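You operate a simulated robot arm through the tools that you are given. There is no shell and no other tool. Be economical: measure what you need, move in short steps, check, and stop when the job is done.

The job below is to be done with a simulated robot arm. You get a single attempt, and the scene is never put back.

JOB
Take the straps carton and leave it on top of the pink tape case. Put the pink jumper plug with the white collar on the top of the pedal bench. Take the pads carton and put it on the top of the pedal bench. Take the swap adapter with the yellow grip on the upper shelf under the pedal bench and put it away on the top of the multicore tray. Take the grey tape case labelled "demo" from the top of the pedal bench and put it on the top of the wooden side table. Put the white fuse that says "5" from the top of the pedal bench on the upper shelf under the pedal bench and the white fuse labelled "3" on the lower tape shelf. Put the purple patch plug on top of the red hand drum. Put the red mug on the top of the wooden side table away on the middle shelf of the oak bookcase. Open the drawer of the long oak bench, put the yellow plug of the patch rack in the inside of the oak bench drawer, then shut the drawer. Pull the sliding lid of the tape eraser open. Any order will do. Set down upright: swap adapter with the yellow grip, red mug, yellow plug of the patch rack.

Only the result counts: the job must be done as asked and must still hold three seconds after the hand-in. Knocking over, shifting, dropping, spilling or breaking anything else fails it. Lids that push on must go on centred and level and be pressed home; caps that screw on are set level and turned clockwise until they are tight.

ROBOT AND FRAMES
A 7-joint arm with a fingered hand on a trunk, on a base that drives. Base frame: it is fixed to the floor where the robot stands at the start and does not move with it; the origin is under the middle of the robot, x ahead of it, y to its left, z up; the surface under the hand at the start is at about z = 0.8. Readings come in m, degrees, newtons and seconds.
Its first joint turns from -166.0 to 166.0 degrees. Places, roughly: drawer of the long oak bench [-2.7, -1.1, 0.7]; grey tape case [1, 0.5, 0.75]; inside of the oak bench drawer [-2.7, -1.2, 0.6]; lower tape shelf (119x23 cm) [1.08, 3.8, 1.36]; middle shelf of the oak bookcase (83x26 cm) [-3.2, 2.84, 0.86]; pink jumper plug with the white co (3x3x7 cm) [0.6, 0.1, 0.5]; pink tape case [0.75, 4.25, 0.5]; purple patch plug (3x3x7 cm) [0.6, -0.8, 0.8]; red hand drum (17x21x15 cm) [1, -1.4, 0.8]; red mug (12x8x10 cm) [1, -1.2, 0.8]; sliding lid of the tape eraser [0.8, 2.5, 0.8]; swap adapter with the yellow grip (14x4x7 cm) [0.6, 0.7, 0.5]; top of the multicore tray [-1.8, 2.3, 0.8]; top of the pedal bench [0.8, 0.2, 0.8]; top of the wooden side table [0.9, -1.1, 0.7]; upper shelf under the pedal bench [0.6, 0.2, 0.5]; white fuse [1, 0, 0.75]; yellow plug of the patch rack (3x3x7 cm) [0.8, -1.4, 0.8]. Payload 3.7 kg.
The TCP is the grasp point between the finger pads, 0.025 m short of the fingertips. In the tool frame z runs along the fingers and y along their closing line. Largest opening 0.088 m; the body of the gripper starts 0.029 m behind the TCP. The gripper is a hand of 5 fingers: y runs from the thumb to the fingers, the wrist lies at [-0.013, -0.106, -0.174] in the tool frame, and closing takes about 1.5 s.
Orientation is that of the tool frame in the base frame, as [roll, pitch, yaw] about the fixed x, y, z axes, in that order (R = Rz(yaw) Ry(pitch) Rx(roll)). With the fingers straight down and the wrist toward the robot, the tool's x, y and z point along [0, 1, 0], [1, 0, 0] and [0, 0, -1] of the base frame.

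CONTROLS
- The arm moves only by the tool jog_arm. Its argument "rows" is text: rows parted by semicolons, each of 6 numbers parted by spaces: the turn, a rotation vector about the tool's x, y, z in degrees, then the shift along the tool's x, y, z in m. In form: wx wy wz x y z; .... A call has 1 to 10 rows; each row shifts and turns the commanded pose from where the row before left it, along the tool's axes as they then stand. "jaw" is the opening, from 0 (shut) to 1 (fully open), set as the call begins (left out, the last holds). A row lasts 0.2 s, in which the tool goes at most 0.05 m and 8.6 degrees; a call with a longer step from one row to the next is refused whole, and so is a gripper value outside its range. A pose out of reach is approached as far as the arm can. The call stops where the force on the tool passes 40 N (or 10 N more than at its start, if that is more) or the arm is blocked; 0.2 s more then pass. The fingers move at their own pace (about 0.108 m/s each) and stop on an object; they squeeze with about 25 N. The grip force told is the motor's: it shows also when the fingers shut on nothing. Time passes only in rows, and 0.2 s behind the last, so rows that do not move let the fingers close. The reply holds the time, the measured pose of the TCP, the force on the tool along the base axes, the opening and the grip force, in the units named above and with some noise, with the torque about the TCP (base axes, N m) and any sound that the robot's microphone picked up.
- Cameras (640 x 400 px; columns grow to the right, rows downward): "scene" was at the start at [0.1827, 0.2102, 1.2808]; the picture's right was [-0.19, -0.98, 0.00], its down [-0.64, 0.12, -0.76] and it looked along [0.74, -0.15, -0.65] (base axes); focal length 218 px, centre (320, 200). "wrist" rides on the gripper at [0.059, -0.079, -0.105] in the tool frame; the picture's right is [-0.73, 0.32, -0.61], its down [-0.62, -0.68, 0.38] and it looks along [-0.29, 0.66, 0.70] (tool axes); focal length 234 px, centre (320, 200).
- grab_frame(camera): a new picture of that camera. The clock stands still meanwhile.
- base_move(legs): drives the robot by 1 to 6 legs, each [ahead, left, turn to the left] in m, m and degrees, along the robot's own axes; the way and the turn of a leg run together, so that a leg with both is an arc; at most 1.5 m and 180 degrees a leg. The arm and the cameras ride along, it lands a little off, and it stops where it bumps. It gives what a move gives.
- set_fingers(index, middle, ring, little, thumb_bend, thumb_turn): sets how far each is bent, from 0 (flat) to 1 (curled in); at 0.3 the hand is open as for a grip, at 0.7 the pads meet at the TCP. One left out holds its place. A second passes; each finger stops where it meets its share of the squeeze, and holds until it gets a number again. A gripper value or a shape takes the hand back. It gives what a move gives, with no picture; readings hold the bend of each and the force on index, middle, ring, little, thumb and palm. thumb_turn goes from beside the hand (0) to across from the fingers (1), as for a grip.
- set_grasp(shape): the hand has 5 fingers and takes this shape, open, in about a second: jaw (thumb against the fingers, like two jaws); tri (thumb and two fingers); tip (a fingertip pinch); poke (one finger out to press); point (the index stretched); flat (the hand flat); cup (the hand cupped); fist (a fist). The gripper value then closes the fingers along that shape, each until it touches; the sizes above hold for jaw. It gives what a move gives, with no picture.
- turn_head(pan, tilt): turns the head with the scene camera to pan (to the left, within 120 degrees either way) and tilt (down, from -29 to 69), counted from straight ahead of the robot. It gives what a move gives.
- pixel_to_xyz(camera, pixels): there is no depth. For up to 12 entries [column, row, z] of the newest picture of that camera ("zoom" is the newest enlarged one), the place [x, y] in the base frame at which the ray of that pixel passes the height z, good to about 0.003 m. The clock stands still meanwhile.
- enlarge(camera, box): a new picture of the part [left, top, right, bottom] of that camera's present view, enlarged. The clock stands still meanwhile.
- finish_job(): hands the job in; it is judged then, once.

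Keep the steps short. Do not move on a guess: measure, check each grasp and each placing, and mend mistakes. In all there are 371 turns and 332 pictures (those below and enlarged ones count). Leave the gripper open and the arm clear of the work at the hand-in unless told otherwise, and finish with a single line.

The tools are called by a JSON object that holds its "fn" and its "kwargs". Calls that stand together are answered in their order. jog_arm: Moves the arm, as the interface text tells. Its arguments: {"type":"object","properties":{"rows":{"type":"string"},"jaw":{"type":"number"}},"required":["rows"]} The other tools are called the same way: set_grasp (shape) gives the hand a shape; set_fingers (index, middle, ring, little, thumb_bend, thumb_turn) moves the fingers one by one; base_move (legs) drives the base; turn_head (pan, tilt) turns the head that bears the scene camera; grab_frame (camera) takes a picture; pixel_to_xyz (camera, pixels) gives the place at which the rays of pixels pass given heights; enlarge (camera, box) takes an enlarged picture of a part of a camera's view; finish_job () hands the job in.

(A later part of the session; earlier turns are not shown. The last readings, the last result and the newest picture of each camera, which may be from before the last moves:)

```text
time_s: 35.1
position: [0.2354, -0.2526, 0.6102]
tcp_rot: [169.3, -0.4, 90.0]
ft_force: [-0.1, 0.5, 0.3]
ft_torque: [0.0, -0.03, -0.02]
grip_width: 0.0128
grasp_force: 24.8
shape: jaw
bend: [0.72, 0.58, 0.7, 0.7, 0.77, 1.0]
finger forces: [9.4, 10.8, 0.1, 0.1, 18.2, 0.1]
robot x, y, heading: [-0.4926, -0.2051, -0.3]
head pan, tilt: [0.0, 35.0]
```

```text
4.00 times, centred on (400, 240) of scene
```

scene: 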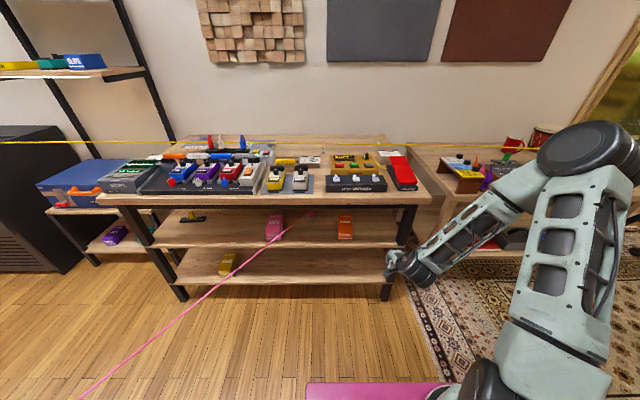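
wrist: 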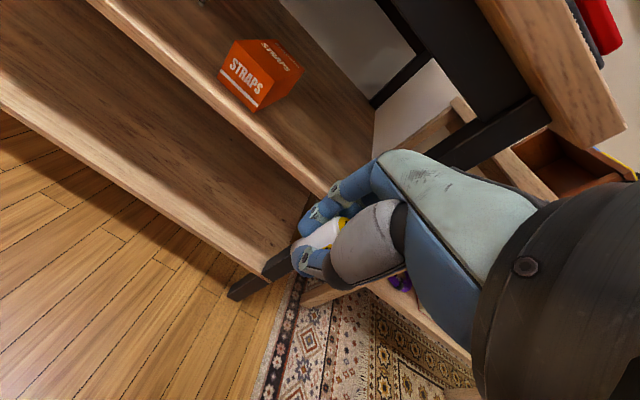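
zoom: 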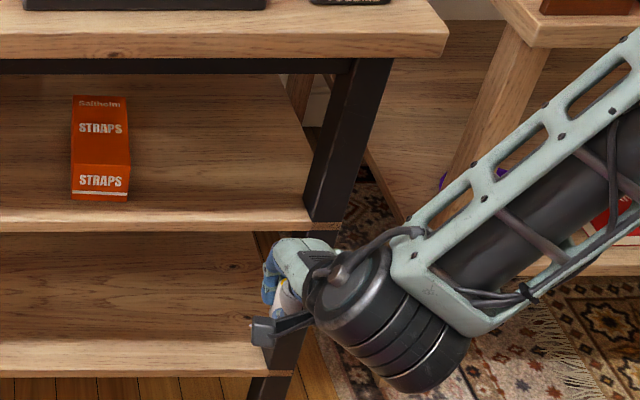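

{"fn": "jog_arm", "kwargs": {"rows": "0 0 0 0.013 -0.008 0.044;0 0 0 0.013 0 0"}}

{"fn": "base_move", "kwargs": {"legs": [[0.23, 0, 0]]}}

{"fn": "grab_frame", "kwargs": {"camera": "wrist"}}

{"fn": "enlarge", "kwargs": {"camera": "scene", "box": [280, 240, 536, 400]}}

```text
time_s: 35.7
position: [0.2364, -0.2251, 0.5646]
tcp_rot: [169.3, -0.4, 89.9]
ft_force: [-0.2, 0.1, -0.2]
ft_torque: [0.0, 0.0, 0.01]
grip_width: 0.0125
grasp_force: 25.0
shape: jaw
bend: [0.72, 0.57, 0.7, 0.7, 0.77, 1.0]
finger forces: [9.3, 10.8, 0.1, 0.0, 18.3, 0.0]
robot x, y, heading: [-0.4897, -0.2048, -0.3]
head pan, tilt: [0.0, 35.0]
```

```text
time_s: 37.5
position: [0.4665, -0.2271, 0.5645]
tcp_rot: [169.3, -0.4, 89.7]
ft_force: [-1.2, 0.2, -1.4]
ft_torque: [-0.01, -0.01, -0.04]
grip_width: 0.0129
grasp_force: 25.7
shape: jaw
bend: [0.72, 0.57, 0.7, 0.7, 0.77, 1.0]
finger forces: [9.4, 10.9, 0.2, 0.1, 18.3, 0.0]
robot x, y, heading: [-0.2587, -0.207, -0.4]
head pan, tilt: [0.0, 35.0]
```

```text
293 pictures are left
```

wrist: 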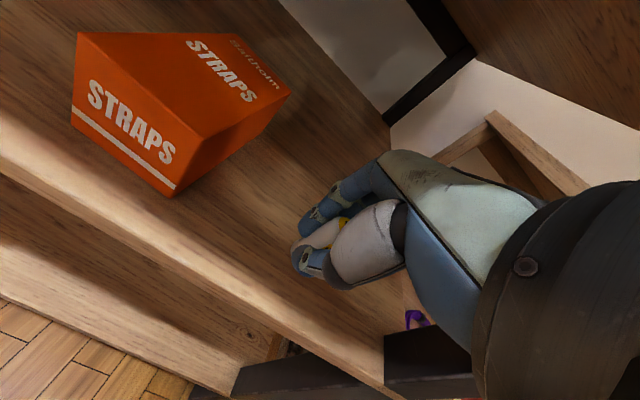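

```text
2.50 times, centred on (408, 320) of scene
```

zoom: 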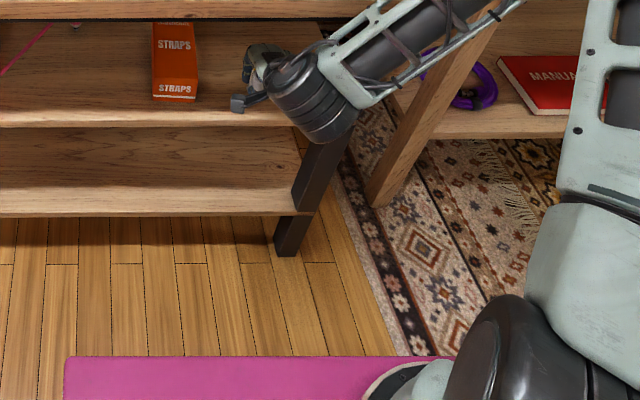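

{"fn": "jog_arm", "kwargs": {"rows": "0 0 0 0 -0.0035 0.0185;0 0 0 0 -0.0012 0.006;0 0 0 0 0 0"}}

{"fn": "enlarge", "kwargs": {"camera": "wrist", "box": [240, 150, 480, 300]}}

```text
time_s: 38.2
position: [0.4671, -0.2272, 0.5401]
tcp_rot: [169.2, -0.4, 89.8]
ft_force: [-0.3, -0.3, -1.2]
ft_torque: [0.0, 0.01, 0.0]
grip_width: 0.0129
grasp_force: 25.4
shape: jaw
bend: [0.72, 0.57, 0.7, 0.7, 0.77, 1.0]
finger forces: [9.3, 10.7, 0.1, 0.0, 18.4, 0.0]
robot x, y, heading: [-0.2584, -0.2104, 0.0]
head pan, tilt: [0.0, 35.0]
```

```text
2.67 times, centred on (360, 225) of wrist
```

zoom: 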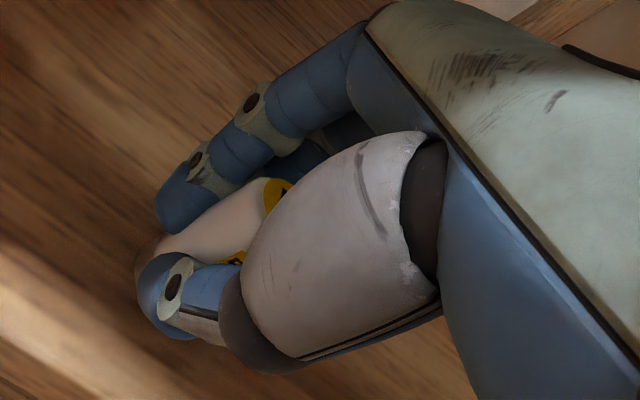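

Nearly down. I'll lower in small steps until contact, then open.

{"fn": "jog_arm", "kwargs": {"rows": "0 0 0 0 -0.0005 0.002;0 0 0 0 -0.0003 0.0015;0 0 0 0 0 0"}}

{"fn": "jog_arm", "kwargs": {"rows": "0 0 0 0 0 0;0 0 0 0 0 0;0 0 0 0 0 0;0 0 0 0 0 0;0 0 0 0 0 0", "jaw": 1}}

{"fn": "enlarge", "kwargs": {"camera": "wrist", "box": [240, 150, 480, 300]}}

```text
time_s: 39.0
position: [0.4661, -0.227, 0.537]
tcp_rot: [169.4, -0.4, 89.8]
ft_force: [0.2, 0.5, -0.5]
ft_torque: [-0.02, -0.01, 0.03]
grip_width: 0.0126
grasp_force: 25.3
shape: jaw
bend: [0.72, 0.57, 0.7, 0.7, 0.77, 1.0]
finger forces: [9.3, 10.9, 0.1, 0.0, 18.4, 0.1]
robot x, y, heading: [-0.2627, -0.2054, -0.3]
head pan, tilt: [0.0, 35.0]
```

```text
time_s: 40.2
position: [0.4653, -0.2268, 0.5367]
tcp_rot: [169.3, -0.4, 89.7]
ft_force: [-0.4, 0.0, -0.4]
ft_torque: [0.01, 0.0, -0.01]
grip_width: 0.0878
grasp_force: 0.1
shape: jaw
bend: [0.3, 0.3, 0.3, 0.3, 0.3, 0.98]
finger forces: [0.0, 0.1, 0.1, 0.0, 0.0, 0.1]
robot x, y, heading: [-0.2637, -0.2034, -0.3]
head pan, tilt: [0.0, 35.0]
```

```text
2.67 times, centred on (360, 225) of wrist
```

zoom: 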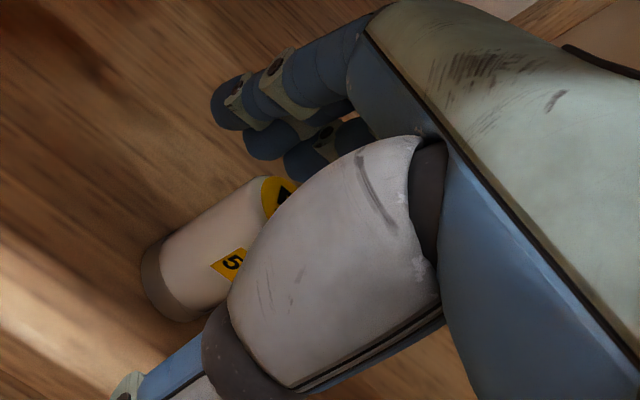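

The fuse stands upright. I'll lift 5 cm so the fingers clear it, then back out.

{"fn": "jog_arm", "kwargs": {"rows": "0 0 0 0 0.005 -0.026;0 0 0 0 0.005 -0.026;0 0 0 0 0 0"}}

{"fn": "base_move", "kwargs": {"legs": [[-0.25, 0, 0]]}}

{"fn": "grab_frame", "kwargs": {"camera": "wrist"}}

{"fn": "enlarge", "kwargs": {"camera": "scene", "box": [240, 190, 400, 290]}}

```text
time_s: 41.0
position: [0.467, -0.2275, 0.5917]
tcp_rot: [169.3, -0.3, 89.9]
ft_force: [0.1, 1.1, 0.1]
ft_torque: [0.01, -0.02, -0.01]
grip_width: 0.0877
grasp_force: 0.0
shape: jaw
bend: [0.3, 0.3, 0.3, 0.3, 0.3, 0.98]
finger forces: [0.0, 0.0, 0.1, 0.0, 0.0, 0.0]
robot x, y, heading: [-0.2618, -0.2053, -0.3]
head pan, tilt: [0.0, 35.0]
```

```text
time_s: 42.9
position: [0.2155, -0.2274, 0.5922]
tcp_rot: [169.3, -0.4, 89.8]
ft_force: [1.0, 0.3, 0.5]
ft_torque: [-0.04, 0.0, 0.04]
grip_width: 0.0876
grasp_force: 0.0
shape: jaw
bend: [0.3, 0.3, 0.3, 0.3, 0.3, 0.98]
finger forces: [0.0, 0.0, 0.1, 0.1, 0.0, 0.0]
robot x, y, heading: [-0.5137, -0.2044, -0.5]
head pan, tilt: [0.0, 35.0]
```

```text
289 pictures are left
```

wrist: 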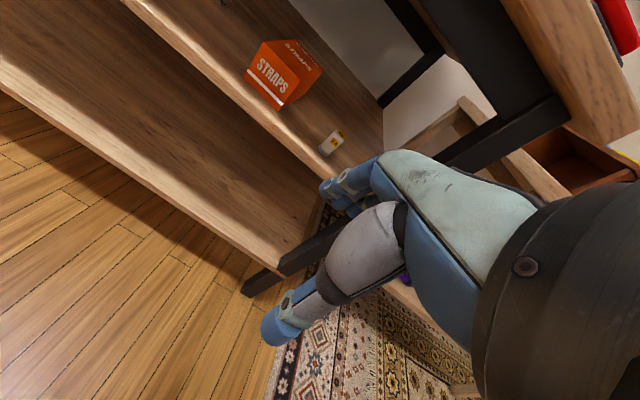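

```text
4.00 times, centred on (320, 240) of scene
```

zoom: 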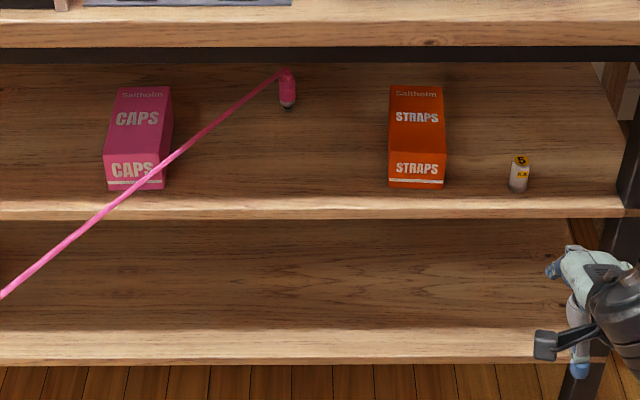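

Fuse 5 is done and standing. Next is the straps carton; I'll measure its height and depth.

{"fn": "pixel_to_xyz", "kwargs": {"camera": "zoom", "pixels": [[390, 187, 0.5], [444, 188, 0.5], [390, 163, 0.53], [390, 163, 0.54], [444, 163, 0.54], [390, 87, 0.53], [390, 87, 0.54], [441, 87, 0.54], [287, 108, 0.5]]}}

{"fn": "pixel_to_xyz", "kwargs": {"camera": "wrist", "pixels": [[246, 75, 0.5], [283, 106, 0.5], [262, 41, 0.54], [288, 83, 0.54], [326, 66, 0.54]]}}

```text
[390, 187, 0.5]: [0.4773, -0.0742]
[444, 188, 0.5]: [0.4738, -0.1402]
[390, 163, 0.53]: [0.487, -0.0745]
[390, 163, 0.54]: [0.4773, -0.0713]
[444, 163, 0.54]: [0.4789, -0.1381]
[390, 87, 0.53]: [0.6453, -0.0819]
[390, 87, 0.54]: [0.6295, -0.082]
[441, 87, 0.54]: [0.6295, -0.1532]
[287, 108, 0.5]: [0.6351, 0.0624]
```

```text
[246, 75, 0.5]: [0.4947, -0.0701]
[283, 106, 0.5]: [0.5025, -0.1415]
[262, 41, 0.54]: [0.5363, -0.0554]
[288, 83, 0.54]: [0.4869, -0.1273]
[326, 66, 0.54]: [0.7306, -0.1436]
```

Carton: x 0.477–0.63, y −0.072…−0.14, about 4 cm high. I'll use a three-finger shape with the tool pitched 45° down and closing sideways, thumb on the left, and check the hand in free air first.

{"fn": "set_grasp", "kwargs": {"shape": "tri"}}

{"fn": "jog_arm", "kwargs": {"rows": "-8.6 0 0 0 0 0;-8.6 0 0 0 0 0;-8.6 0 0 0 0 0;-8.5 0 0 0 0 0;0 0 8.5 0 0 0;0 0 8.5 0 0 0;0 0 8.5 0 0 0;0 0 8.5 0 0 0;0 0 8.5 0 0 0;0 0 8.5 0 0 0"}}

{"fn": "jog_arm", "kwargs": {"rows": "0 0 8 0 0 0;0 0 8 0 0 0;0 0 8 0 0 0;0 0 8 0 0 0;0 0 7 0 0 0"}}

{"fn": "grab_frame", "kwargs": {"camera": "wrist"}}

{"fn": "enlarge", "kwargs": {"camera": "scene", "box": [220, 190, 540, 390]}}

```text
time_s: 43.8
position: [0.2148, -0.227, 0.592]
tcp_rot: [169.3, -0.4, 89.8]
ft_force: [-0.4, 0.0, -0.6]
ft_torque: [-0.01, 0.02, 0.0]
grip_width: 0.0878
grasp_force: 0.0
shape: tri
bend: [0.3, 0.3, 0.99, 0.99, 0.3, 0.98]
finger forces: [0.1, 0.0, 0.0, 0.0, 0.0, 0.1]
robot x, y, heading: [-0.5132, -0.206, -0.3]
head pan, tilt: [0.0, 35.0]
```

```text
time_s: 46.0
position: [0.223, -0.2255, 0.5884]
tcp_rot: [167.9, -15.1, 40.2]
ft_force: [-0.5, -0.5, 0.8]
ft_torque: [0.02, -0.02, 0.02]
grip_width: 0.088
grasp_force: 0.0
shape: tri
bend: [0.3, 0.3, 0.99, 0.99, 0.3, 0.98]
finger forces: [0.0, 0.0, 0.0, 0.0, 0.0, 0.0]
out of reach, approached as far as the arm can: row 1, 2, 3, 4
robot x, y, heading: [-0.5116, -0.2061, -0.4]
head pan, tilt: [0.0, 35.0]
```

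```text
time_s: 47.2
position: [0.2924, -0.2788, 0.5896]
tcp_rot: [-179.5, -19.0, 0.0]
ft_force: [0.0, 0.2, 0.0]
ft_torque: [0.0, 0.04, 0.02]
grip_width: 0.0876
grasp_force: 0.1
shape: tri
bend: [0.3, 0.3, 0.99, 0.99, 0.3, 0.98]
finger forces: [0.1, 0.0, 0.0, 0.1, 0.0, 0.0]
out of reach, approached as far as the arm can: row 3, 4, 5
robot x, y, heading: [-0.5147, -0.2016, -0.5]
head pan, tilt: [0.0, 35.0]
```

```text
287 pictures are left
```

wrist: 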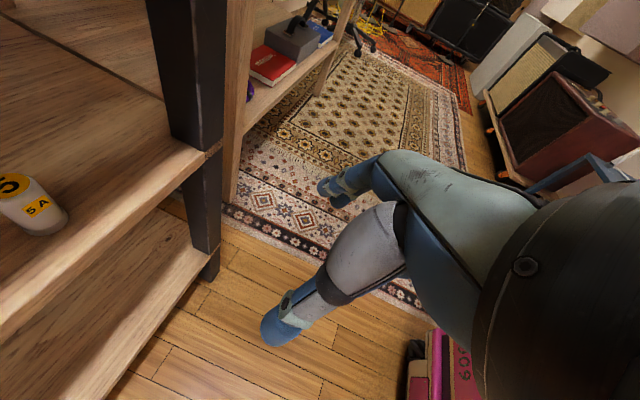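

```text
2.00 times, centred on (380, 290) of scene
```

zoom: 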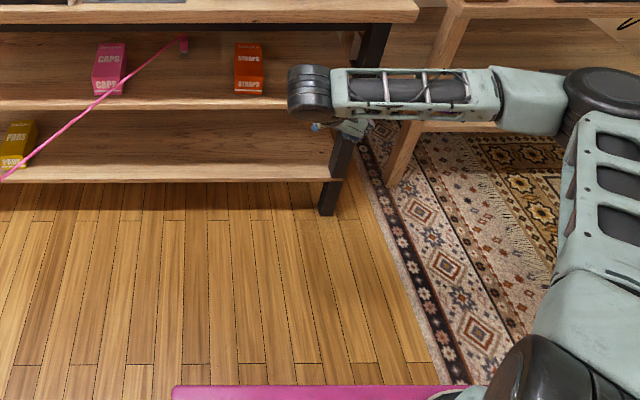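

The arm's limits stopped the tilt this close in. I'll back off and extend while tilting.

{"fn": "base_move", "kwargs": {"legs": [[-0.25, 0, 0]]}}

{"fn": "jog_arm", "kwargs": {"rows": "0 0 0 0.035 0 0.012;0 0 0 0.035 0 0.012;0 0 0 0.035 0 0.012;0 0 0 0.035 0 0.012;0 0 0 0.035 0 0.012;0 5 0 0.025 0 0.012;0 5 0 0 0 0;0 5 0 0 0 0;0 5 0 0 0 0;0 6 0 0 0 0"}}

```text
time_s: 49.0
position: [0.0398, -0.2765, 0.5899]
tcp_rot: [-179.5, -19.0, 0.3]
ft_force: [0.0, 0.0, 0.5]
ft_torque: [-0.01, -0.01, 0.01]
grip_width: 0.0876
grasp_force: 0.1
shape: tri
bend: [0.3, 0.3, 0.99, 0.99, 0.3, 0.98]
finger forces: [0.0, 0.0, 0.0, 0.2, 0.0, 0.0]
robot x, y, heading: [-0.7676, -0.2048, -0.2]
head pan, tilt: [0.0, 35.0]
```

```text
time_s: 51.2
position: [0.252, -0.2736, 0.5867]
tcp_rot: [-179.1, -45.2, -0.2]
ft_force: [0.5, 0.1, -0.1]
ft_torque: [0.02, 0.02, 0.02]
grip_width: 0.0877
grasp_force: 0.0
shape: tri
bend: [0.3, 0.3, 0.99, 0.99, 0.3, 0.98]
finger forces: [0.1, 0.1, 0.0, 0.0, 0.1, 0.0]
robot x, y, heading: [-0.7693, -0.2037, -0.3]
head pan, tilt: [0.0, 35.0]
```

{"fn": "jog_arm", "kwargs": {"rows": "0 0 0 -0.033 0 0.033;0 0 0 0 0 0"}}

{"fn": "base_move", "kwargs": {"legs": [[0, 0.166, 0], [0.12, 0, 0]]}}

{"fn": "grab_frame", "kwargs": {"camera": "wrist"}}

{"fn": "enlarge", "kwargs": {"camera": "scene", "box": [240, 170, 480, 320]}}

```text
time_s: 51.8
position: [0.2511, -0.2739, 0.539]
tcp_rot: [-179.1, -45.0, -0.1]
ft_force: [-0.1, 0.4, -0.5]
ft_torque: [0.03, 0.01, 0.02]
grip_width: 0.0876
grasp_force: 0.1
shape: tri
bend: [0.3, 0.3, 0.99, 0.99, 0.3, 0.98]
finger forces: [0.0, 0.0, 0.0, 0.0, 0.0, 0.0]
robot x, y, heading: [-0.7663, -0.2044, -0.0]
head pan, tilt: [0.0, 35.0]
```

```text
time_s: 54.1
position: [0.3747, -0.108, 0.5367]
tcp_rot: [-179.1, -45.1, -0.1]
ft_force: [-0.4, 0.7, -0.6]
ft_torque: [0.02, -0.01, -0.02]
grip_width: 0.088
grasp_force: 0.1
shape: tri
bend: [0.3, 0.3, 0.99, 0.99, 0.3, 0.98]
finger forces: [0.1, 0.1, 0.0, 0.0, 0.0, 0.0]
robot x, y, heading: [-0.6428, -0.0402, 0.2]
head pan, tilt: [0.0, 35.0]
```

```text
285 pictures are left
```

wrist: 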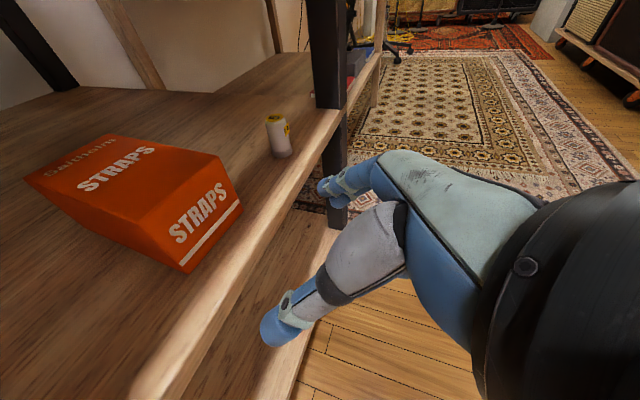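

```text
2.67 times, centred on (360, 245) of scene
```

zoom: 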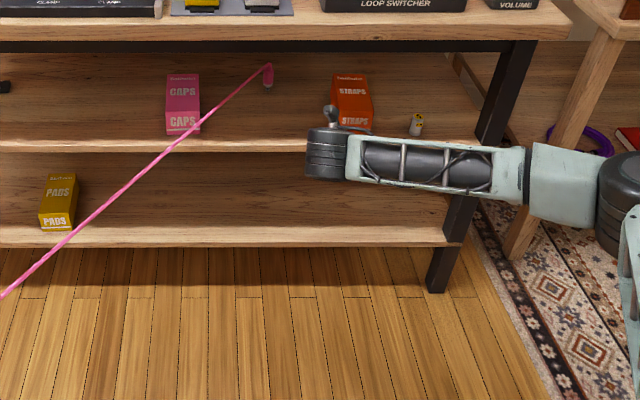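

{"fn": "pixel_to_xyz", "kwargs": {"camera": "wrist", "pixels": [[188, 273, 0.5], [243, 206, 0.5], [158, 237, 0.54], [222, 157, 0.54], [110, 134, 0.54], [22, 178, 0.54]]}}

```text
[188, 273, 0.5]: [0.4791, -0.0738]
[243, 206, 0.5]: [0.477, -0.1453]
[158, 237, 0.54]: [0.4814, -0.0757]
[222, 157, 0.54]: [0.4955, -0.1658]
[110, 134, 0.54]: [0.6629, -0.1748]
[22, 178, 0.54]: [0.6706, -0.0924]
```

{"fn": "jog_arm", "kwargs": {"rows": "-2.8 0 2.8 0 0.002 0;0 0 0 0 0 0"}}

{"fn": "base_move", "kwargs": {"legs": [[0.09, 0, 0]]}}

{"fn": "grab_frame", "kwargs": {"camera": "wrist"}}

```text
time_s: 54.7
position: [0.374, -0.1092, 0.5384]
tcp_rot: [-179.2, -45.0, -4.1]
ft_force: [0.2, -0.6, -0.9]
ft_torque: [0.03, 0.03, 0.02]
grip_width: 0.0877
grasp_force: 0.1
shape: tri
bend: [0.3, 0.3, 0.99, 0.99, 0.3, 0.98]
finger forces: [0.0, 0.1, 0.0, 0.0, 0.0, 0.0]
robot x, y, heading: [-0.6447, -0.0384, -0.2]
head pan, tilt: [0.0, 35.0]
```

```text
time_s: 55.8
position: [0.4668, -0.1101, 0.5393]
tcp_rot: [-179.2, -45.0, -4.1]
ft_force: [-0.5, 0.4, 0.6]
ft_torque: [-0.01, 0.02, -0.01]
grip_width: 0.0879
grasp_force: 0.0
shape: tri
bend: [0.3, 0.3, 0.99, 0.99, 0.3, 0.98]
finger forces: [0.0, 0.0, 0.0, 0.1, 0.0, 0.0]
robot x, y, heading: [-0.5519, -0.0403, -0.0]
head pan, tilt: [0.0, 35.0]
```

```text
283 pictures are left
```

wrist: 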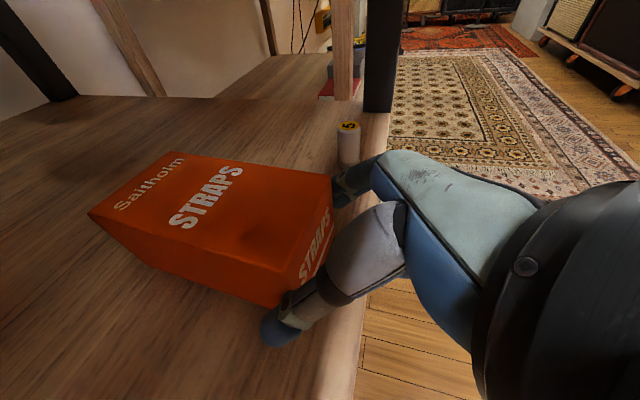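

{"fn": "jog_arm", "kwargs": {"rows": "0 0 0 0.0135 0 0.0135;0 0 0 0.012 0 0.012;0 0 0 0 0 0"}}

{"fn": "grab_frame", "kwargs": {"camera": "wrist"}}

```text
time_s: 56.6
position: [0.5019, -0.112, 0.5376]
tcp_rot: [-179.3, -45.1, -4.0]
ft_force: [0.2, 0.2, -0.3]
ft_torque: [-0.03, 0.03, -0.02]
grip_width: 0.088
grasp_force: 0.0
shape: tri
bend: [0.3, 0.3, 0.99, 0.99, 0.29, 0.98]
finger forces: [0.6, 0.0, 0.0, 0.1, 0.5, 0.0]
robot x, y, heading: [-0.5541, -0.04, -0.2]
head pan, tilt: [0.0, 35.0]
```

```text
282 pictures are left
```

wrist: 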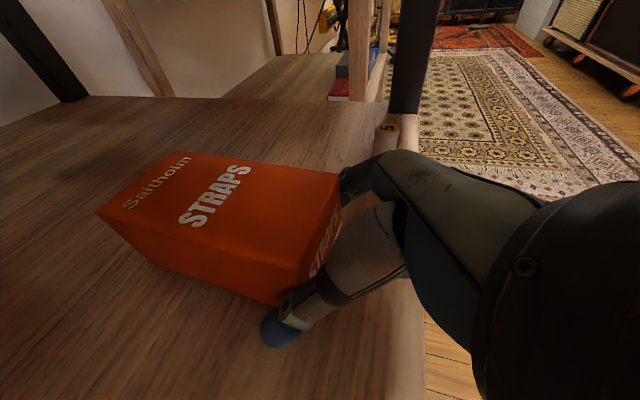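

{"fn": "jog_arm", "kwargs": {"rows": "0 0 0 0 0 0;0 0 0 0 0 0;0 0 0 0 0 0;0 0 0 0 0 0", "jaw": 0}}

{"fn": "jog_arm", "kwargs": {"rows": "0 0 0 0.01 0 -0.01;0 0 0 0.01 0 -0.01;0 0 0 0 0 0"}}

{"fn": "grab_frame", "kwargs": {"camera": "wrist"}}

{"fn": "enlarge", "kwargs": {"camera": "scene", "box": [240, 170, 480, 320]}}

```text
time_s: 57.6
position: [0.5017, -0.1114, 0.5381]
tcp_rot: [-179.2, -45.0, -4.1]
ft_force: [0.8, 0.2, 0.4]
ft_torque: [-0.01, 0.06, 0.0]
grip_width: 0.0698
grasp_force: 25.4
shape: tri
bend: [0.3, 0.37, 1.0, 1.0, 0.44, 0.98]
finger forces: [14.0, 14.2, 0.0, 0.1, 28.1, 0.0]
robot x, y, heading: [-0.5501, -0.0357, 0.0]
head pan, tilt: [0.0, 35.0]
```

```text
time_s: 58.4
position: [0.5022, -0.112, 0.5667]
tcp_rot: [-179.2, -44.9, -4.0]
ft_force: [-0.9, 0.0, -2.1]
ft_torque: [-0.01, 0.14, -0.02]
grip_width: 0.0698
grasp_force: 24.4
shape: tri
bend: [0.3, 0.37, 1.0, 1.0, 0.44, 0.99]
finger forces: [13.8, 14.5, 0.0, 0.0, 27.7, 0.0]
robot x, y, heading: [-0.5493, -0.0432, -0.0]
head pan, tilt: [0.0, 35.0]
```

```text
281 pictures are left
```

wrist: 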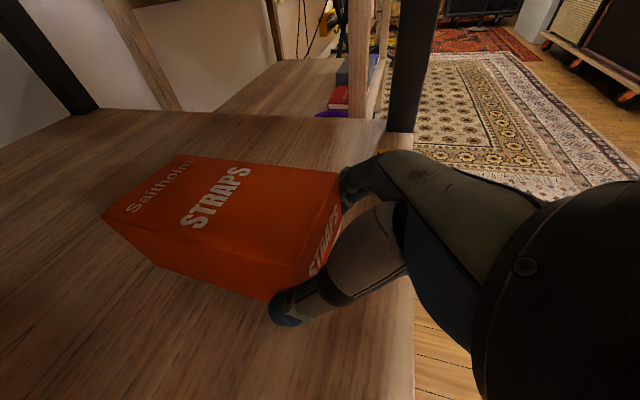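

```text
2.67 times, centred on (360, 245) of scene
```

zoom: 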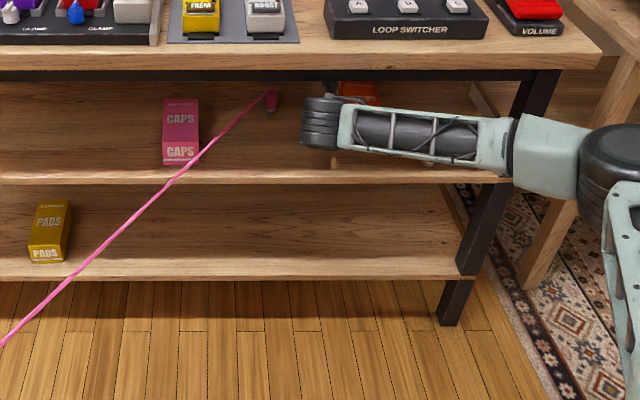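

The carton is held and level. I'll pull it out, then look at the pink cable's path before driving left.

{"fn": "jog_arm", "kwargs": {"rows": "0 0 0 0.01 0 -0.01;0 0 0 0 0 0"}}

{"fn": "base_move", "kwargs": {"legs": [[-0.45, 0, 0]]}}

{"fn": "turn_head", "kwargs": {"pan": 80, "tilt": 25}}

{"fn": "grab_frame", "kwargs": {"camera": "scene"}}

{"fn": "turn_head", "kwargs": {"pan": 20, "tilt": 30}}

{"fn": "grab_frame", "kwargs": {"camera": "scene"}}

```text
time_s: 59.0
position: [0.5021, -0.1113, 0.5808]
tcp_rot: [-179.1, -44.9, -4.1]
ft_force: [0.2, 0.2, -2.6]
ft_torque: [0.04, 0.13, -0.03]
grip_width: 0.07
grasp_force: 25.1
shape: tri
bend: [0.3, 0.37, 1.0, 1.0, 0.44, 0.99]
finger forces: [13.8, 14.7, 0.0, 0.0, 27.7, 0.0]
robot x, y, heading: [-0.5554, -0.0374, -0.1]
head pan, tilt: [0.0, 35.0]
```

```text
time_s: 61.7
position: [0.0567, -0.1078, 0.5815]
tcp_rot: [-179.2, -45.0, -4.0]
ft_force: [0.6, 0.6, -2.7]
ft_torque: [0.02, 0.17, 0.0]
grip_width: 0.0698
grasp_force: 25.0
shape: tri
bend: [0.3, 0.37, 1.0, 1.0, 0.44, 0.99]
finger forces: [13.8, 14.7, 0.0, 0.1, 27.7, 0.0]
robot x, y, heading: [-0.9989, -0.0407, -0.1]
head pan, tilt: [0.0, 35.0]
```

```text
time_s: 63.3
position: [0.0564, -0.1078, 0.5816]
tcp_rot: [-179.2, -44.9, -3.9]
ft_force: [0.3, 0.2, -2.9]
ft_torque: [0.02, 0.16, -0.02]
grip_width: 0.0698
grasp_force: 25.2
shape: tri
bend: [0.3, 0.37, 1.0, 1.0, 0.44, 0.99]
finger forces: [13.7, 14.7, 0.1, 0.0, 27.6, 0.1]
robot x, y, heading: [-1.0009, -0.0408, -0.2]
head pan, tilt: [80.0, 25.0]
```

```text
279 pictures are left
```

scene: 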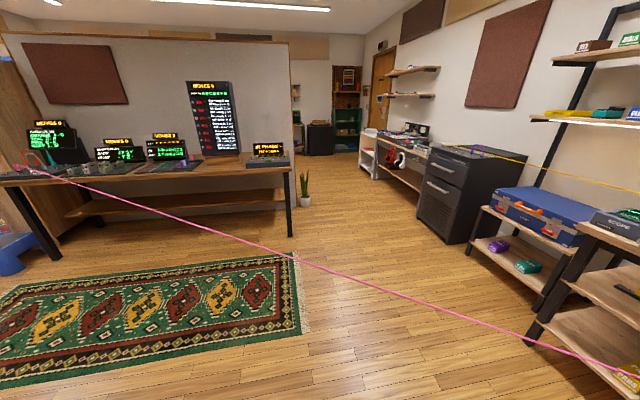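

```text
time_s: 64.6
position: [0.0553, -0.1083, 0.5809]
tcp_rot: [-179.2, -44.9, -4.0]
ft_force: [-0.3, -0.3, -2.6]
ft_torque: [-0.01, 0.16, -0.01]
grip_width: 0.0698
grasp_force: 25.3
shape: tri
bend: [0.3, 0.37, 1.0, 1.0, 0.44, 0.99]
finger forces: [13.8, 14.7, 0.0, 0.0, 27.7, 0.0]
robot x, y, heading: [-0.9996, -0.041, -0.1]
head pan, tilt: [20.0, 30.0]
```

```text
278 pictures are left
```

scene: 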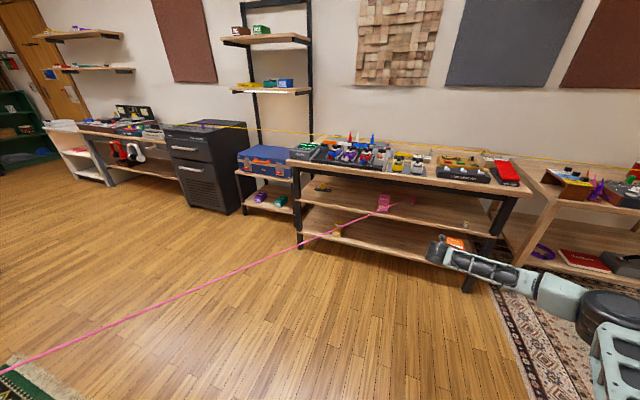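

The cables look like straight taut lines between their plugs and sockets. I'll turn left and drive up the corridor, watching the readings.

{"fn": "base_move", "kwargs": {"legs": [[0, 0, 90], [0.3, -0.9, 0]]}}

{"fn": "turn_head", "kwargs": {"pan": 0, "tilt": 25}}

{"fn": "grab_frame", "kwargs": {"camera": "scene"}}

{"fn": "turn_head", "kwargs": {"pan": -90, "tilt": 40}}

{"fn": "grab_frame", "kwargs": {"camera": "scene"}}

```text
time_s: 73.3
position: [-0.0294, 1.3175, 0.5805]
tcp_rot: [-179.2, -45.1, 86.3]
ft_force: [0.5, 0.3, -2.3]
ft_torque: [-0.14, 0.03, -0.02]
grip_width: 0.0701
grasp_force: 24.7
shape: tri
bend: [0.3, 0.37, 1.0, 1.0, 0.44, 0.99]
finger forces: [12.0, 14.4, 0.1, 0.0, 25.6, 0.0]
robot x, y, heading: [-0.0959, 0.2642, 90.2]
head pan, tilt: [20.0, 30.0]
```

```text
time_s: 74.2
position: [-0.0308, 1.3173, 0.5812]
tcp_rot: [-179.3, -44.9, 86.2]
ft_force: [-0.2, 0.6, -1.6]
ft_torque: [-0.19, 0.03, 0.02]
grip_width: 0.0699
grasp_force: 24.9
shape: tri
bend: [0.3, 0.37, 1.0, 1.0, 0.44, 0.99]
finger forces: [12.1, 14.2, 0.0, 0.0, 25.6, 0.0]
robot x, y, heading: [-0.093, 0.2634, 90.0]
head pan, tilt: [0.0, 25.0]
```

```text
277 pictures are left
```

scene: 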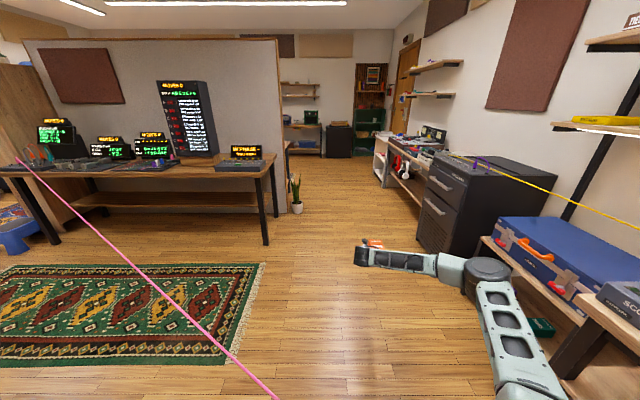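

```text
time_s: 75.8
position: [-0.0295, 1.3173, 0.5806]
tcp_rot: [-179.2, -45.0, 86.3]
ft_force: [-0.4, 0.0, -2.3]
ft_torque: [-0.16, 0.0, -0.03]
grip_width: 0.0697
grasp_force: 25.0
shape: tri
bend: [0.3, 0.37, 1.0, 1.0, 0.44, 0.99]
finger forces: [12.1, 14.2, 0.1, 0.0, 25.6, 0.0]
robot x, y, heading: [-0.0958, 0.2657, 90.2]
head pan, tilt: [-90.0, 40.0]
```

```text
276 pictures are left
```

scene: 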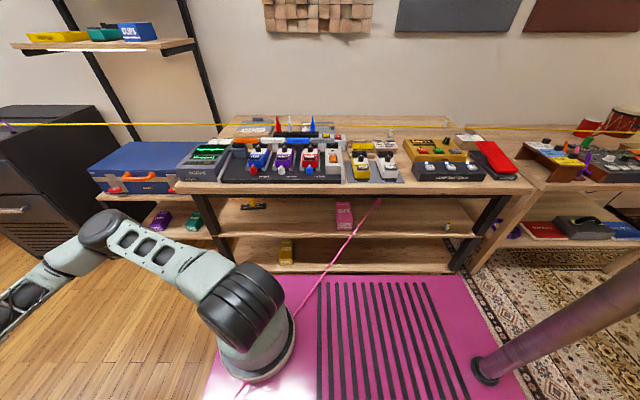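

The plug is undisturbed and the line simply passes through, so driving on is safe. I'll go up the corridor.

{"fn": "base_move", "kwargs": {"legs": [[1.4, 0.08, 0]]}}

{"fn": "turn_head", "kwargs": {"pan": -30, "tilt": 25}}

{"fn": "grab_frame", "kwargs": {"camera": "scene"}}

```text
time_s: 82.8
position: [-0.1298, 2.7142, 0.5812]
tcp_rot: [-179.1, -45.0, 86.7]
ft_force: [-0.6, -0.3, -1.8]
ft_torque: [-0.14, 0.03, 0.0]
grip_width: 0.07
grasp_force: 24.8
shape: tri
bend: [0.3, 0.37, 1.0, 1.0, 0.44, 0.99]
finger forces: [11.9, 14.2, 0.0, 0.1, 25.5, 0.0]
robot x, y, heading: [-0.1898, 1.6612, 90.5]
head pan, tilt: [-90.0, 40.0]
```

```text
time_s: 84.1
position: [-0.1307, 2.7134, 0.5813]
tcp_rot: [-179.0, -44.9, 86.7]
ft_force: [0.1, -0.5, -2.7]
ft_torque: [-0.13, 0.02, 0.02]
grip_width: 0.0699
grasp_force: 24.8
shape: tri
bend: [0.3, 0.37, 1.0, 1.0, 0.44, 0.99]
finger forces: [12.0, 14.2, 0.0, 0.0, 25.6, 0.0]
robot x, y, heading: [-0.1879, 1.6571, 90.6]
head pan, tilt: [-30.0, 25.0]
```

```text
275 pictures are left
```

scene: 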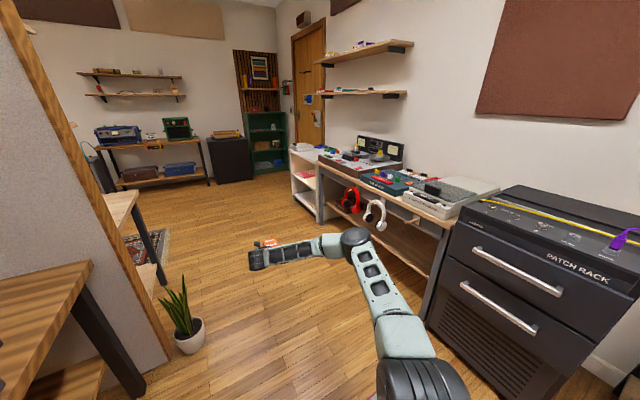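

{"fn": "pixel_to_xyz", "kwargs": {"camera": "scene", "pixels": [[188, 352, 0.0], [188, 325, 0.12], [172, 325, 0.12], [375, 215, 0.62], [352, 200, 0.62], [440, 330, 0.0], [355, 245, 0.7], [300, 178, 0.5], [320, 160, 0.8], [450, 222, 0.85], [165, 360, 0.0]]}}

{"fn": "enlarge", "kwargs": {"camera": "scene", "box": [270, 30, 430, 230]}}

```text
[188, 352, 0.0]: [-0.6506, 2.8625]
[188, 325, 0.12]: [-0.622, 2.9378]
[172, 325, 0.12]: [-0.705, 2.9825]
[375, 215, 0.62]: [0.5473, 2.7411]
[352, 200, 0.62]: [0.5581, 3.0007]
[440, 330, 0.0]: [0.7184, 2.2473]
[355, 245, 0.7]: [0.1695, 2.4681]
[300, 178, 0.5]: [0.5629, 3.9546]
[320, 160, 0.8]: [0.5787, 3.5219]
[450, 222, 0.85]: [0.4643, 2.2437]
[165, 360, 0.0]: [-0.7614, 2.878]
```

```text
2.00 times, centred on (350, 130) of scene
```

zoom: 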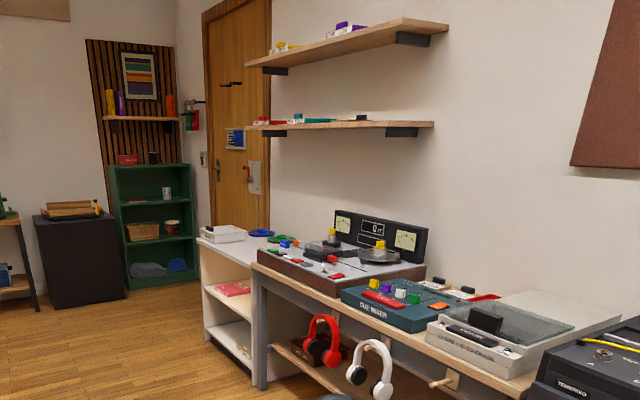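

{"fn": "base_move", "kwargs": {"legs": [[0.5, -0.15, 0], [1.4, 0, 0], [0.3, 0.75, 0]]}}

{"fn": "base_move", "kwargs": {"legs": [[0, 0, -90]]}}

{"fn": "turn_head", "kwargs": {"pan": 0, "tilt": 20}}

{"fn": "grab_frame", "kwargs": {"camera": "scene"}}

```text
time_s: 96.2
position: [-0.5114, 4.795, 0.5791]
tcp_rot: [-179.2, -44.9, 89.2]
ft_force: [-0.3, -0.4, -2.4]
ft_torque: [-0.16, 0.03, 0.0]
grip_width: 0.0696
grasp_force: 25.1
shape: tri
bend: [0.3, 0.37, 1.0, 1.0, 0.44, 0.99]
finger forces: [11.7, 14.3, 0.0, 0.1, 25.3, 0.0]
robot x, y, heading: [-0.5259, 3.7376, 93.3]
head pan, tilt: [-30.0, 25.0]
stopped in leg 3: the robot was blocked; the commanded pose is now the measured one
```

```text
time_s: 97.7
position: [-0.3053, 4.7729, 0.5789]
tcp_rot: [-179.2, -44.7, 80.1]
ft_force: [0.1, -0.1, -2.0]
ft_torque: [-0.13, 0.0, -0.01]
grip_width: 0.0694
grasp_force: 24.8
shape: tri
bend: [0.3, 0.37, 1.0, 1.0, 0.45, 0.99]
finger forces: [11.2, 14.7, 0.0, 0.1, 25.5, 0.0]
robot x, y, heading: [-0.4868, 3.7335, 84.0]
head pan, tilt: [-30.0, 25.0]
stopped in leg 1: the robot was blocked; the commanded pose is now the measured one
```

```text
time_s: 98.7
position: [-0.3057, 4.7725, 0.5799]
tcp_rot: [-179.2, -44.8, 80.1]
ft_force: [-0.1, -0.5, -1.6]
ft_torque: [-0.15, 0.01, -0.02]
grip_width: 0.0698
grasp_force: 25.0
shape: tri
bend: [0.3, 0.37, 1.0, 1.0, 0.45, 0.99]
finger forces: [11.3, 14.7, 0.0, 0.1, 25.5, 0.0]
robot x, y, heading: [-0.4849, 3.7304, 83.7]
head pan, tilt: [0.0, 20.0]
```

```text
273 pictures are left
```

scene: 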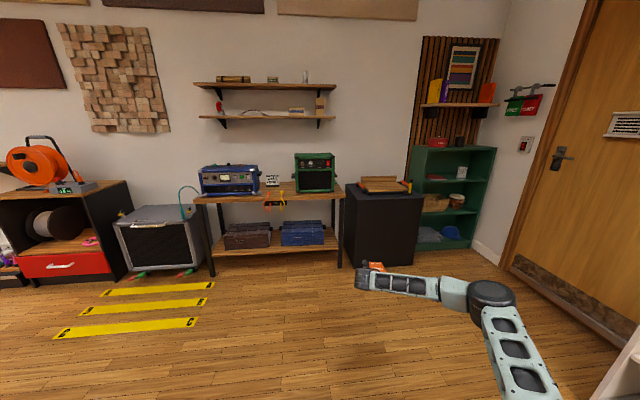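

Something blocked the base. I'll look to the left and rear of it.

{"fn": "turn_head", "kwargs": {"pan": 75, "tilt": 50}}

{"fn": "grab_frame", "kwargs": {"camera": "scene"}}

{"fn": "turn_head", "kwargs": {"pan": 118, "tilt": 45}}

{"fn": "grab_frame", "kwargs": {"camera": "scene"}}

{"fn": "turn_head", "kwargs": {"pan": -80, "tilt": 35}}

{"fn": "grab_frame", "kwargs": {"camera": "scene"}}

```text
time_s: 100.1
position: [-0.305, 4.7726, 0.5792]
tcp_rot: [-179.2, -44.8, 80.1]
ft_force: [0.0, -0.4, -1.6]
ft_torque: [-0.17, 0.05, -0.01]
grip_width: 0.0697
grasp_force: 25.4
shape: tri
bend: [0.3, 0.37, 1.0, 1.0, 0.45, 0.99]
finger forces: [11.3, 14.8, 0.0, 0.1, 25.4, 0.1]
robot x, y, heading: [-0.4893, 3.7303, 83.5]
head pan, tilt: [75.0, 50.0]
```

```text
272 pictures are left
```

scene: 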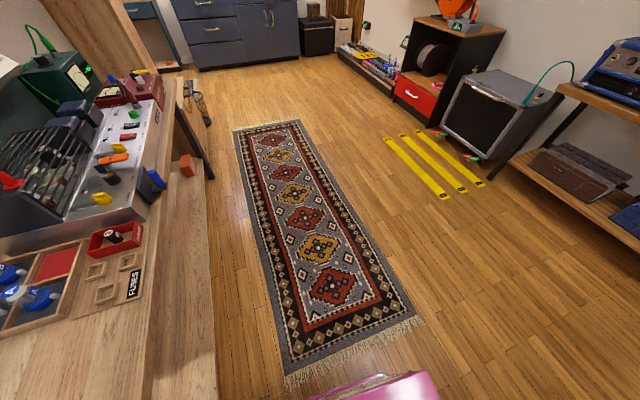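

```text
time_s: 101.2
position: [-0.3047, 4.773, 0.5797]
tcp_rot: [-179.2, -44.8, 80.1]
ft_force: [-0.1, -0.5, -1.2]
ft_torque: [-0.13, -0.01, -0.01]
grip_width: 0.0699
grasp_force: 24.8
shape: tri
bend: [0.3, 0.37, 1.0, 1.0, 0.45, 0.99]
finger forces: [11.3, 14.6, 0.0, 0.0, 25.5, 0.0]
robot x, y, heading: [-0.4868, 3.733, 84.0]
head pan, tilt: [118.0, 45.0]
```

```text
271 pictures are left
```

scene: 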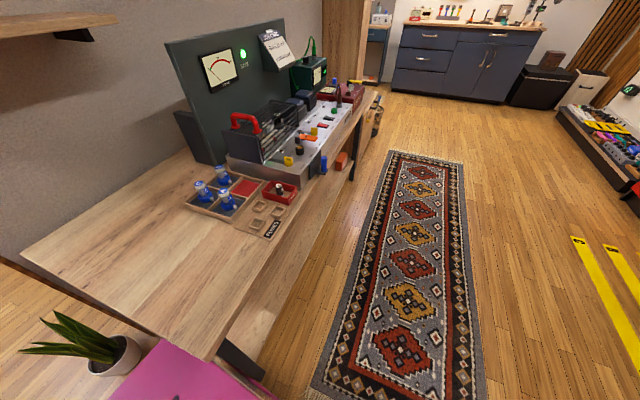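

```text
time_s: 104.1
position: [-0.3049, 4.7727, 0.5792]
tcp_rot: [-179.1, -44.8, 79.9]
ft_force: [-0.4, 1.1, -1.5]
ft_torque: [-0.16, 0.01, 0.0]
grip_width: 0.0698
grasp_force: 25.4
shape: tri
bend: [0.3, 0.37, 1.0, 1.0, 0.45, 0.99]
finger forces: [11.3, 14.7, 0.0, 0.0, 25.5, 0.0]
robot x, y, heading: [-0.4892, 3.731, 83.8]
head pan, tilt: [-80.0, 35.0]
```

```text
270 pictures are left
```

scene: 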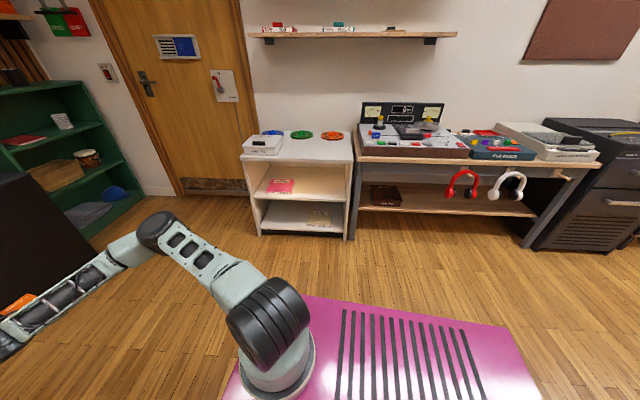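

The deck's corner met the desk leg, and the plant is still standing. I'll pull ahead and to the right before turning.

{"fn": "base_move", "kwargs": {"legs": [[0.35, -0.08, 0]]}}

{"fn": "turn_head", "kwargs": {"pan": 118, "tilt": 50}}

{"fn": "grab_frame", "kwargs": {"camera": "scene"}}

```text
time_s: 106.4
position: [-0.1834, 5.1068, 0.5793]
tcp_rot: [-179.2, -44.8, 79.6]
ft_force: [-0.4, -0.1, -2.1]
ft_torque: [-0.16, 0.03, -0.01]
grip_width: 0.0697
grasp_force: 25.5
shape: tri
bend: [0.3, 0.37, 1.0, 1.0, 0.45, 0.99]
finger forces: [11.3, 14.6, 0.0, 0.0, 25.4, 0.1]
robot x, y, heading: [-0.369, 4.0667, 83.6]
head pan, tilt: [-80.0, 35.0]
```

```text
time_s: 109.3
position: [-0.1849, 5.1073, 0.5798]
tcp_rot: [-179.1, -44.8, 79.6]
ft_force: [-1.1, 0.5, -1.6]
ft_torque: [-0.13, 0.03, 0.0]
grip_width: 0.0696
grasp_force: 25.1
shape: tri
bend: [0.3, 0.37, 1.0, 1.0, 0.45, 0.99]
finger forces: [11.2, 14.5, 0.0, 0.0, 25.4, 0.0]
robot x, y, heading: [-0.3671, 4.0629, 83.6]
head pan, tilt: [118.0, 50.0]
```

```text
269 pictures are left
```

scene: 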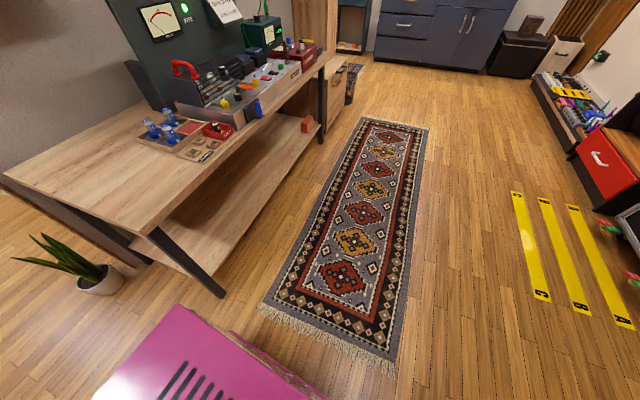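

{"fn": "pixel_to_xyz", "kwargs": {"camera": "scene", "pixels": [[225, 297, 0.0], [132, 232, 0.75], [100, 290, 0.0], [110, 360, 0.3], [300, 395, 0.3]]}}

```text
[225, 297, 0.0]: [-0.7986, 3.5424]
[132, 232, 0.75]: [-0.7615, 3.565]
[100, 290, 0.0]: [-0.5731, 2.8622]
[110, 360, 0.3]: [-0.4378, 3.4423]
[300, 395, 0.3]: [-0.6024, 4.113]
```

{"fn": "base_move", "kwargs": {"legs": [[0.14, 0.3, 0], [0, 0, -83.6]]}}

{"fn": "turn_head", "kwargs": {"pan": 0, "tilt": 20}}

{"fn": "grab_frame", "kwargs": {"camera": "scene"}}

```text
time_s: 115.1
position: [0.3945, 4.1984, 0.5797]
tcp_rot: [-179.2, -44.8, -2.5]
ft_force: [0.0, -0.1, -3.1]
ft_torque: [0.01, 0.17, -0.02]
grip_width: 0.07
grasp_force: 24.8
shape: tri
bend: [0.3, 0.37, 1.0, 1.0, 0.45, 0.99]
finger forces: [10.3, 14.1, 0.0, 0.0, 24.2, 0.1]
robot x, y, heading: [-0.6633, 4.2422, 1.2]
head pan, tilt: [118.0, 50.0]
```

```text
time_s: 117.0
position: [0.3942, 4.1983, 0.5792]
tcp_rot: [-179.2, -44.8, -2.5]
ft_force: [-0.2, -0.6, -2.0]
ft_torque: [0.01, 0.17, 0.03]
grip_width: 0.0698
grasp_force: 24.8
shape: tri
bend: [0.3, 0.37, 1.0, 1.0, 0.45, 0.99]
finger forces: [10.2, 14.0, 0.1, 0.0, 24.3, 0.0]
robot x, y, heading: [-0.663, 4.2407, 1.4]
head pan, tilt: [0.0, 20.0]
```

```text
268 pictures are left
```

scene: 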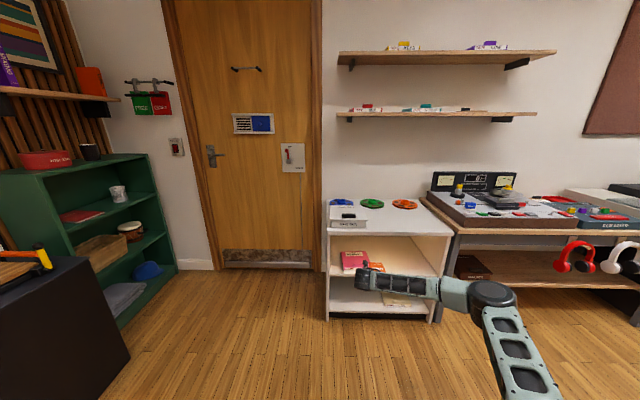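

{"fn": "enlarge", "kwargs": {"camera": "scene", "box": [310, 190, 470, 290]}}

{"fn": "enlarge", "kwargs": {"camera": "scene", "box": [320, 30, 560, 180]}}

{"fn": "grab_frame", "kwargs": {"camera": "wrist"}}

```text
4.00 times, centred on (390, 240) of scene
```

zoom: 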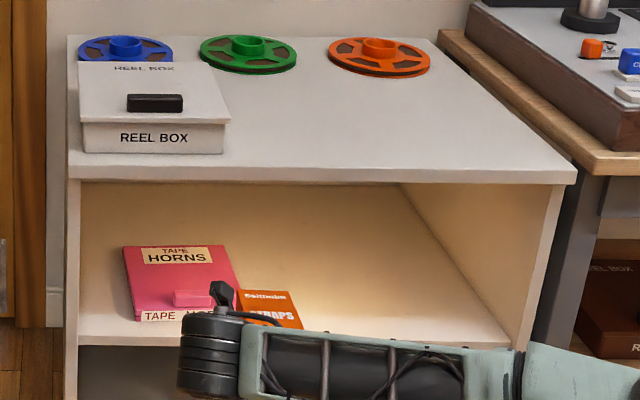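

```text
2.67 times, centred on (440, 105) of scene
```

zoom: 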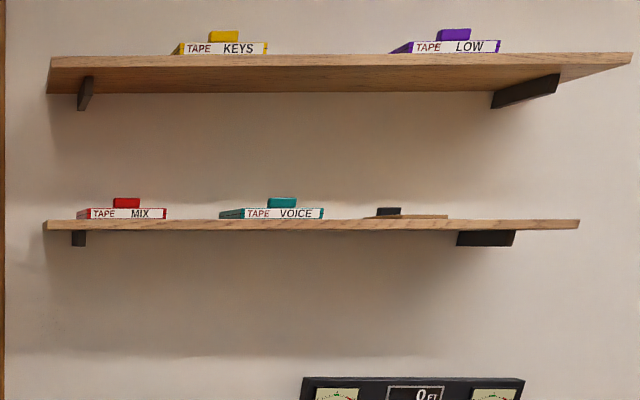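

```text
265 pictures are left
```

wrist: 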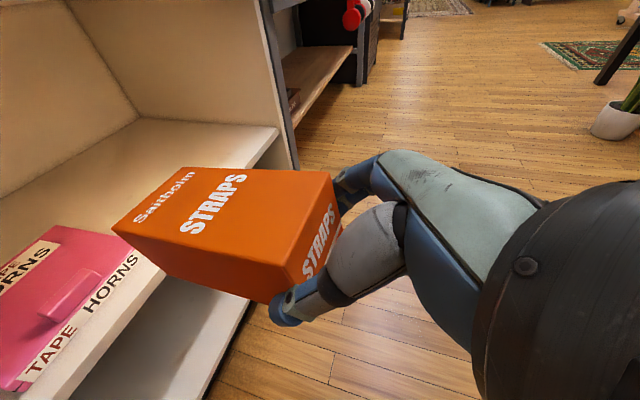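

{"fn": "pixel_to_xyz", "kwargs": {"camera": "wrist", "pixels": [[62, 226, 0.45], [62, 226, 0.5], [62, 226, 0.55], [158, 262, 0.5], [158, 262, 0.53], [14, 388, 0.5], [14, 388, 0.53]]}}

{"fn": "pixel_to_xyz", "kwargs": {"camera": "scene", "pixels": [[364.25, 251.25, 0.45], [364.25, 251.25, 0.5], [364.25, 251.25, 0.55], [341, 251.75, 0.5], [343, 267.5, 0.5], [343.2, 271, 0.5], [330, 275.5, 0.5], [330, 231, 0.75], [453, 234.5, 0.75]]}}

```text
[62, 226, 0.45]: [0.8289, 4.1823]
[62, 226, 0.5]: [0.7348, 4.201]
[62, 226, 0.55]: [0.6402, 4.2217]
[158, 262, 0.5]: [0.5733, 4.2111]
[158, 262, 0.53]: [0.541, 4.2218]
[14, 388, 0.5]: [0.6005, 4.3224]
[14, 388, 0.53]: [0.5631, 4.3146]
```

```text
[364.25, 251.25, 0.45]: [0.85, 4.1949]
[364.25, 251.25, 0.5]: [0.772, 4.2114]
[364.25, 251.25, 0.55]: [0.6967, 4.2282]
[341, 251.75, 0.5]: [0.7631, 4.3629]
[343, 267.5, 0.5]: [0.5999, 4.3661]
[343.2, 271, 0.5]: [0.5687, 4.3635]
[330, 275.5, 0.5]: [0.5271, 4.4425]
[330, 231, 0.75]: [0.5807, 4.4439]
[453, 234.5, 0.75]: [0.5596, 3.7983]
```

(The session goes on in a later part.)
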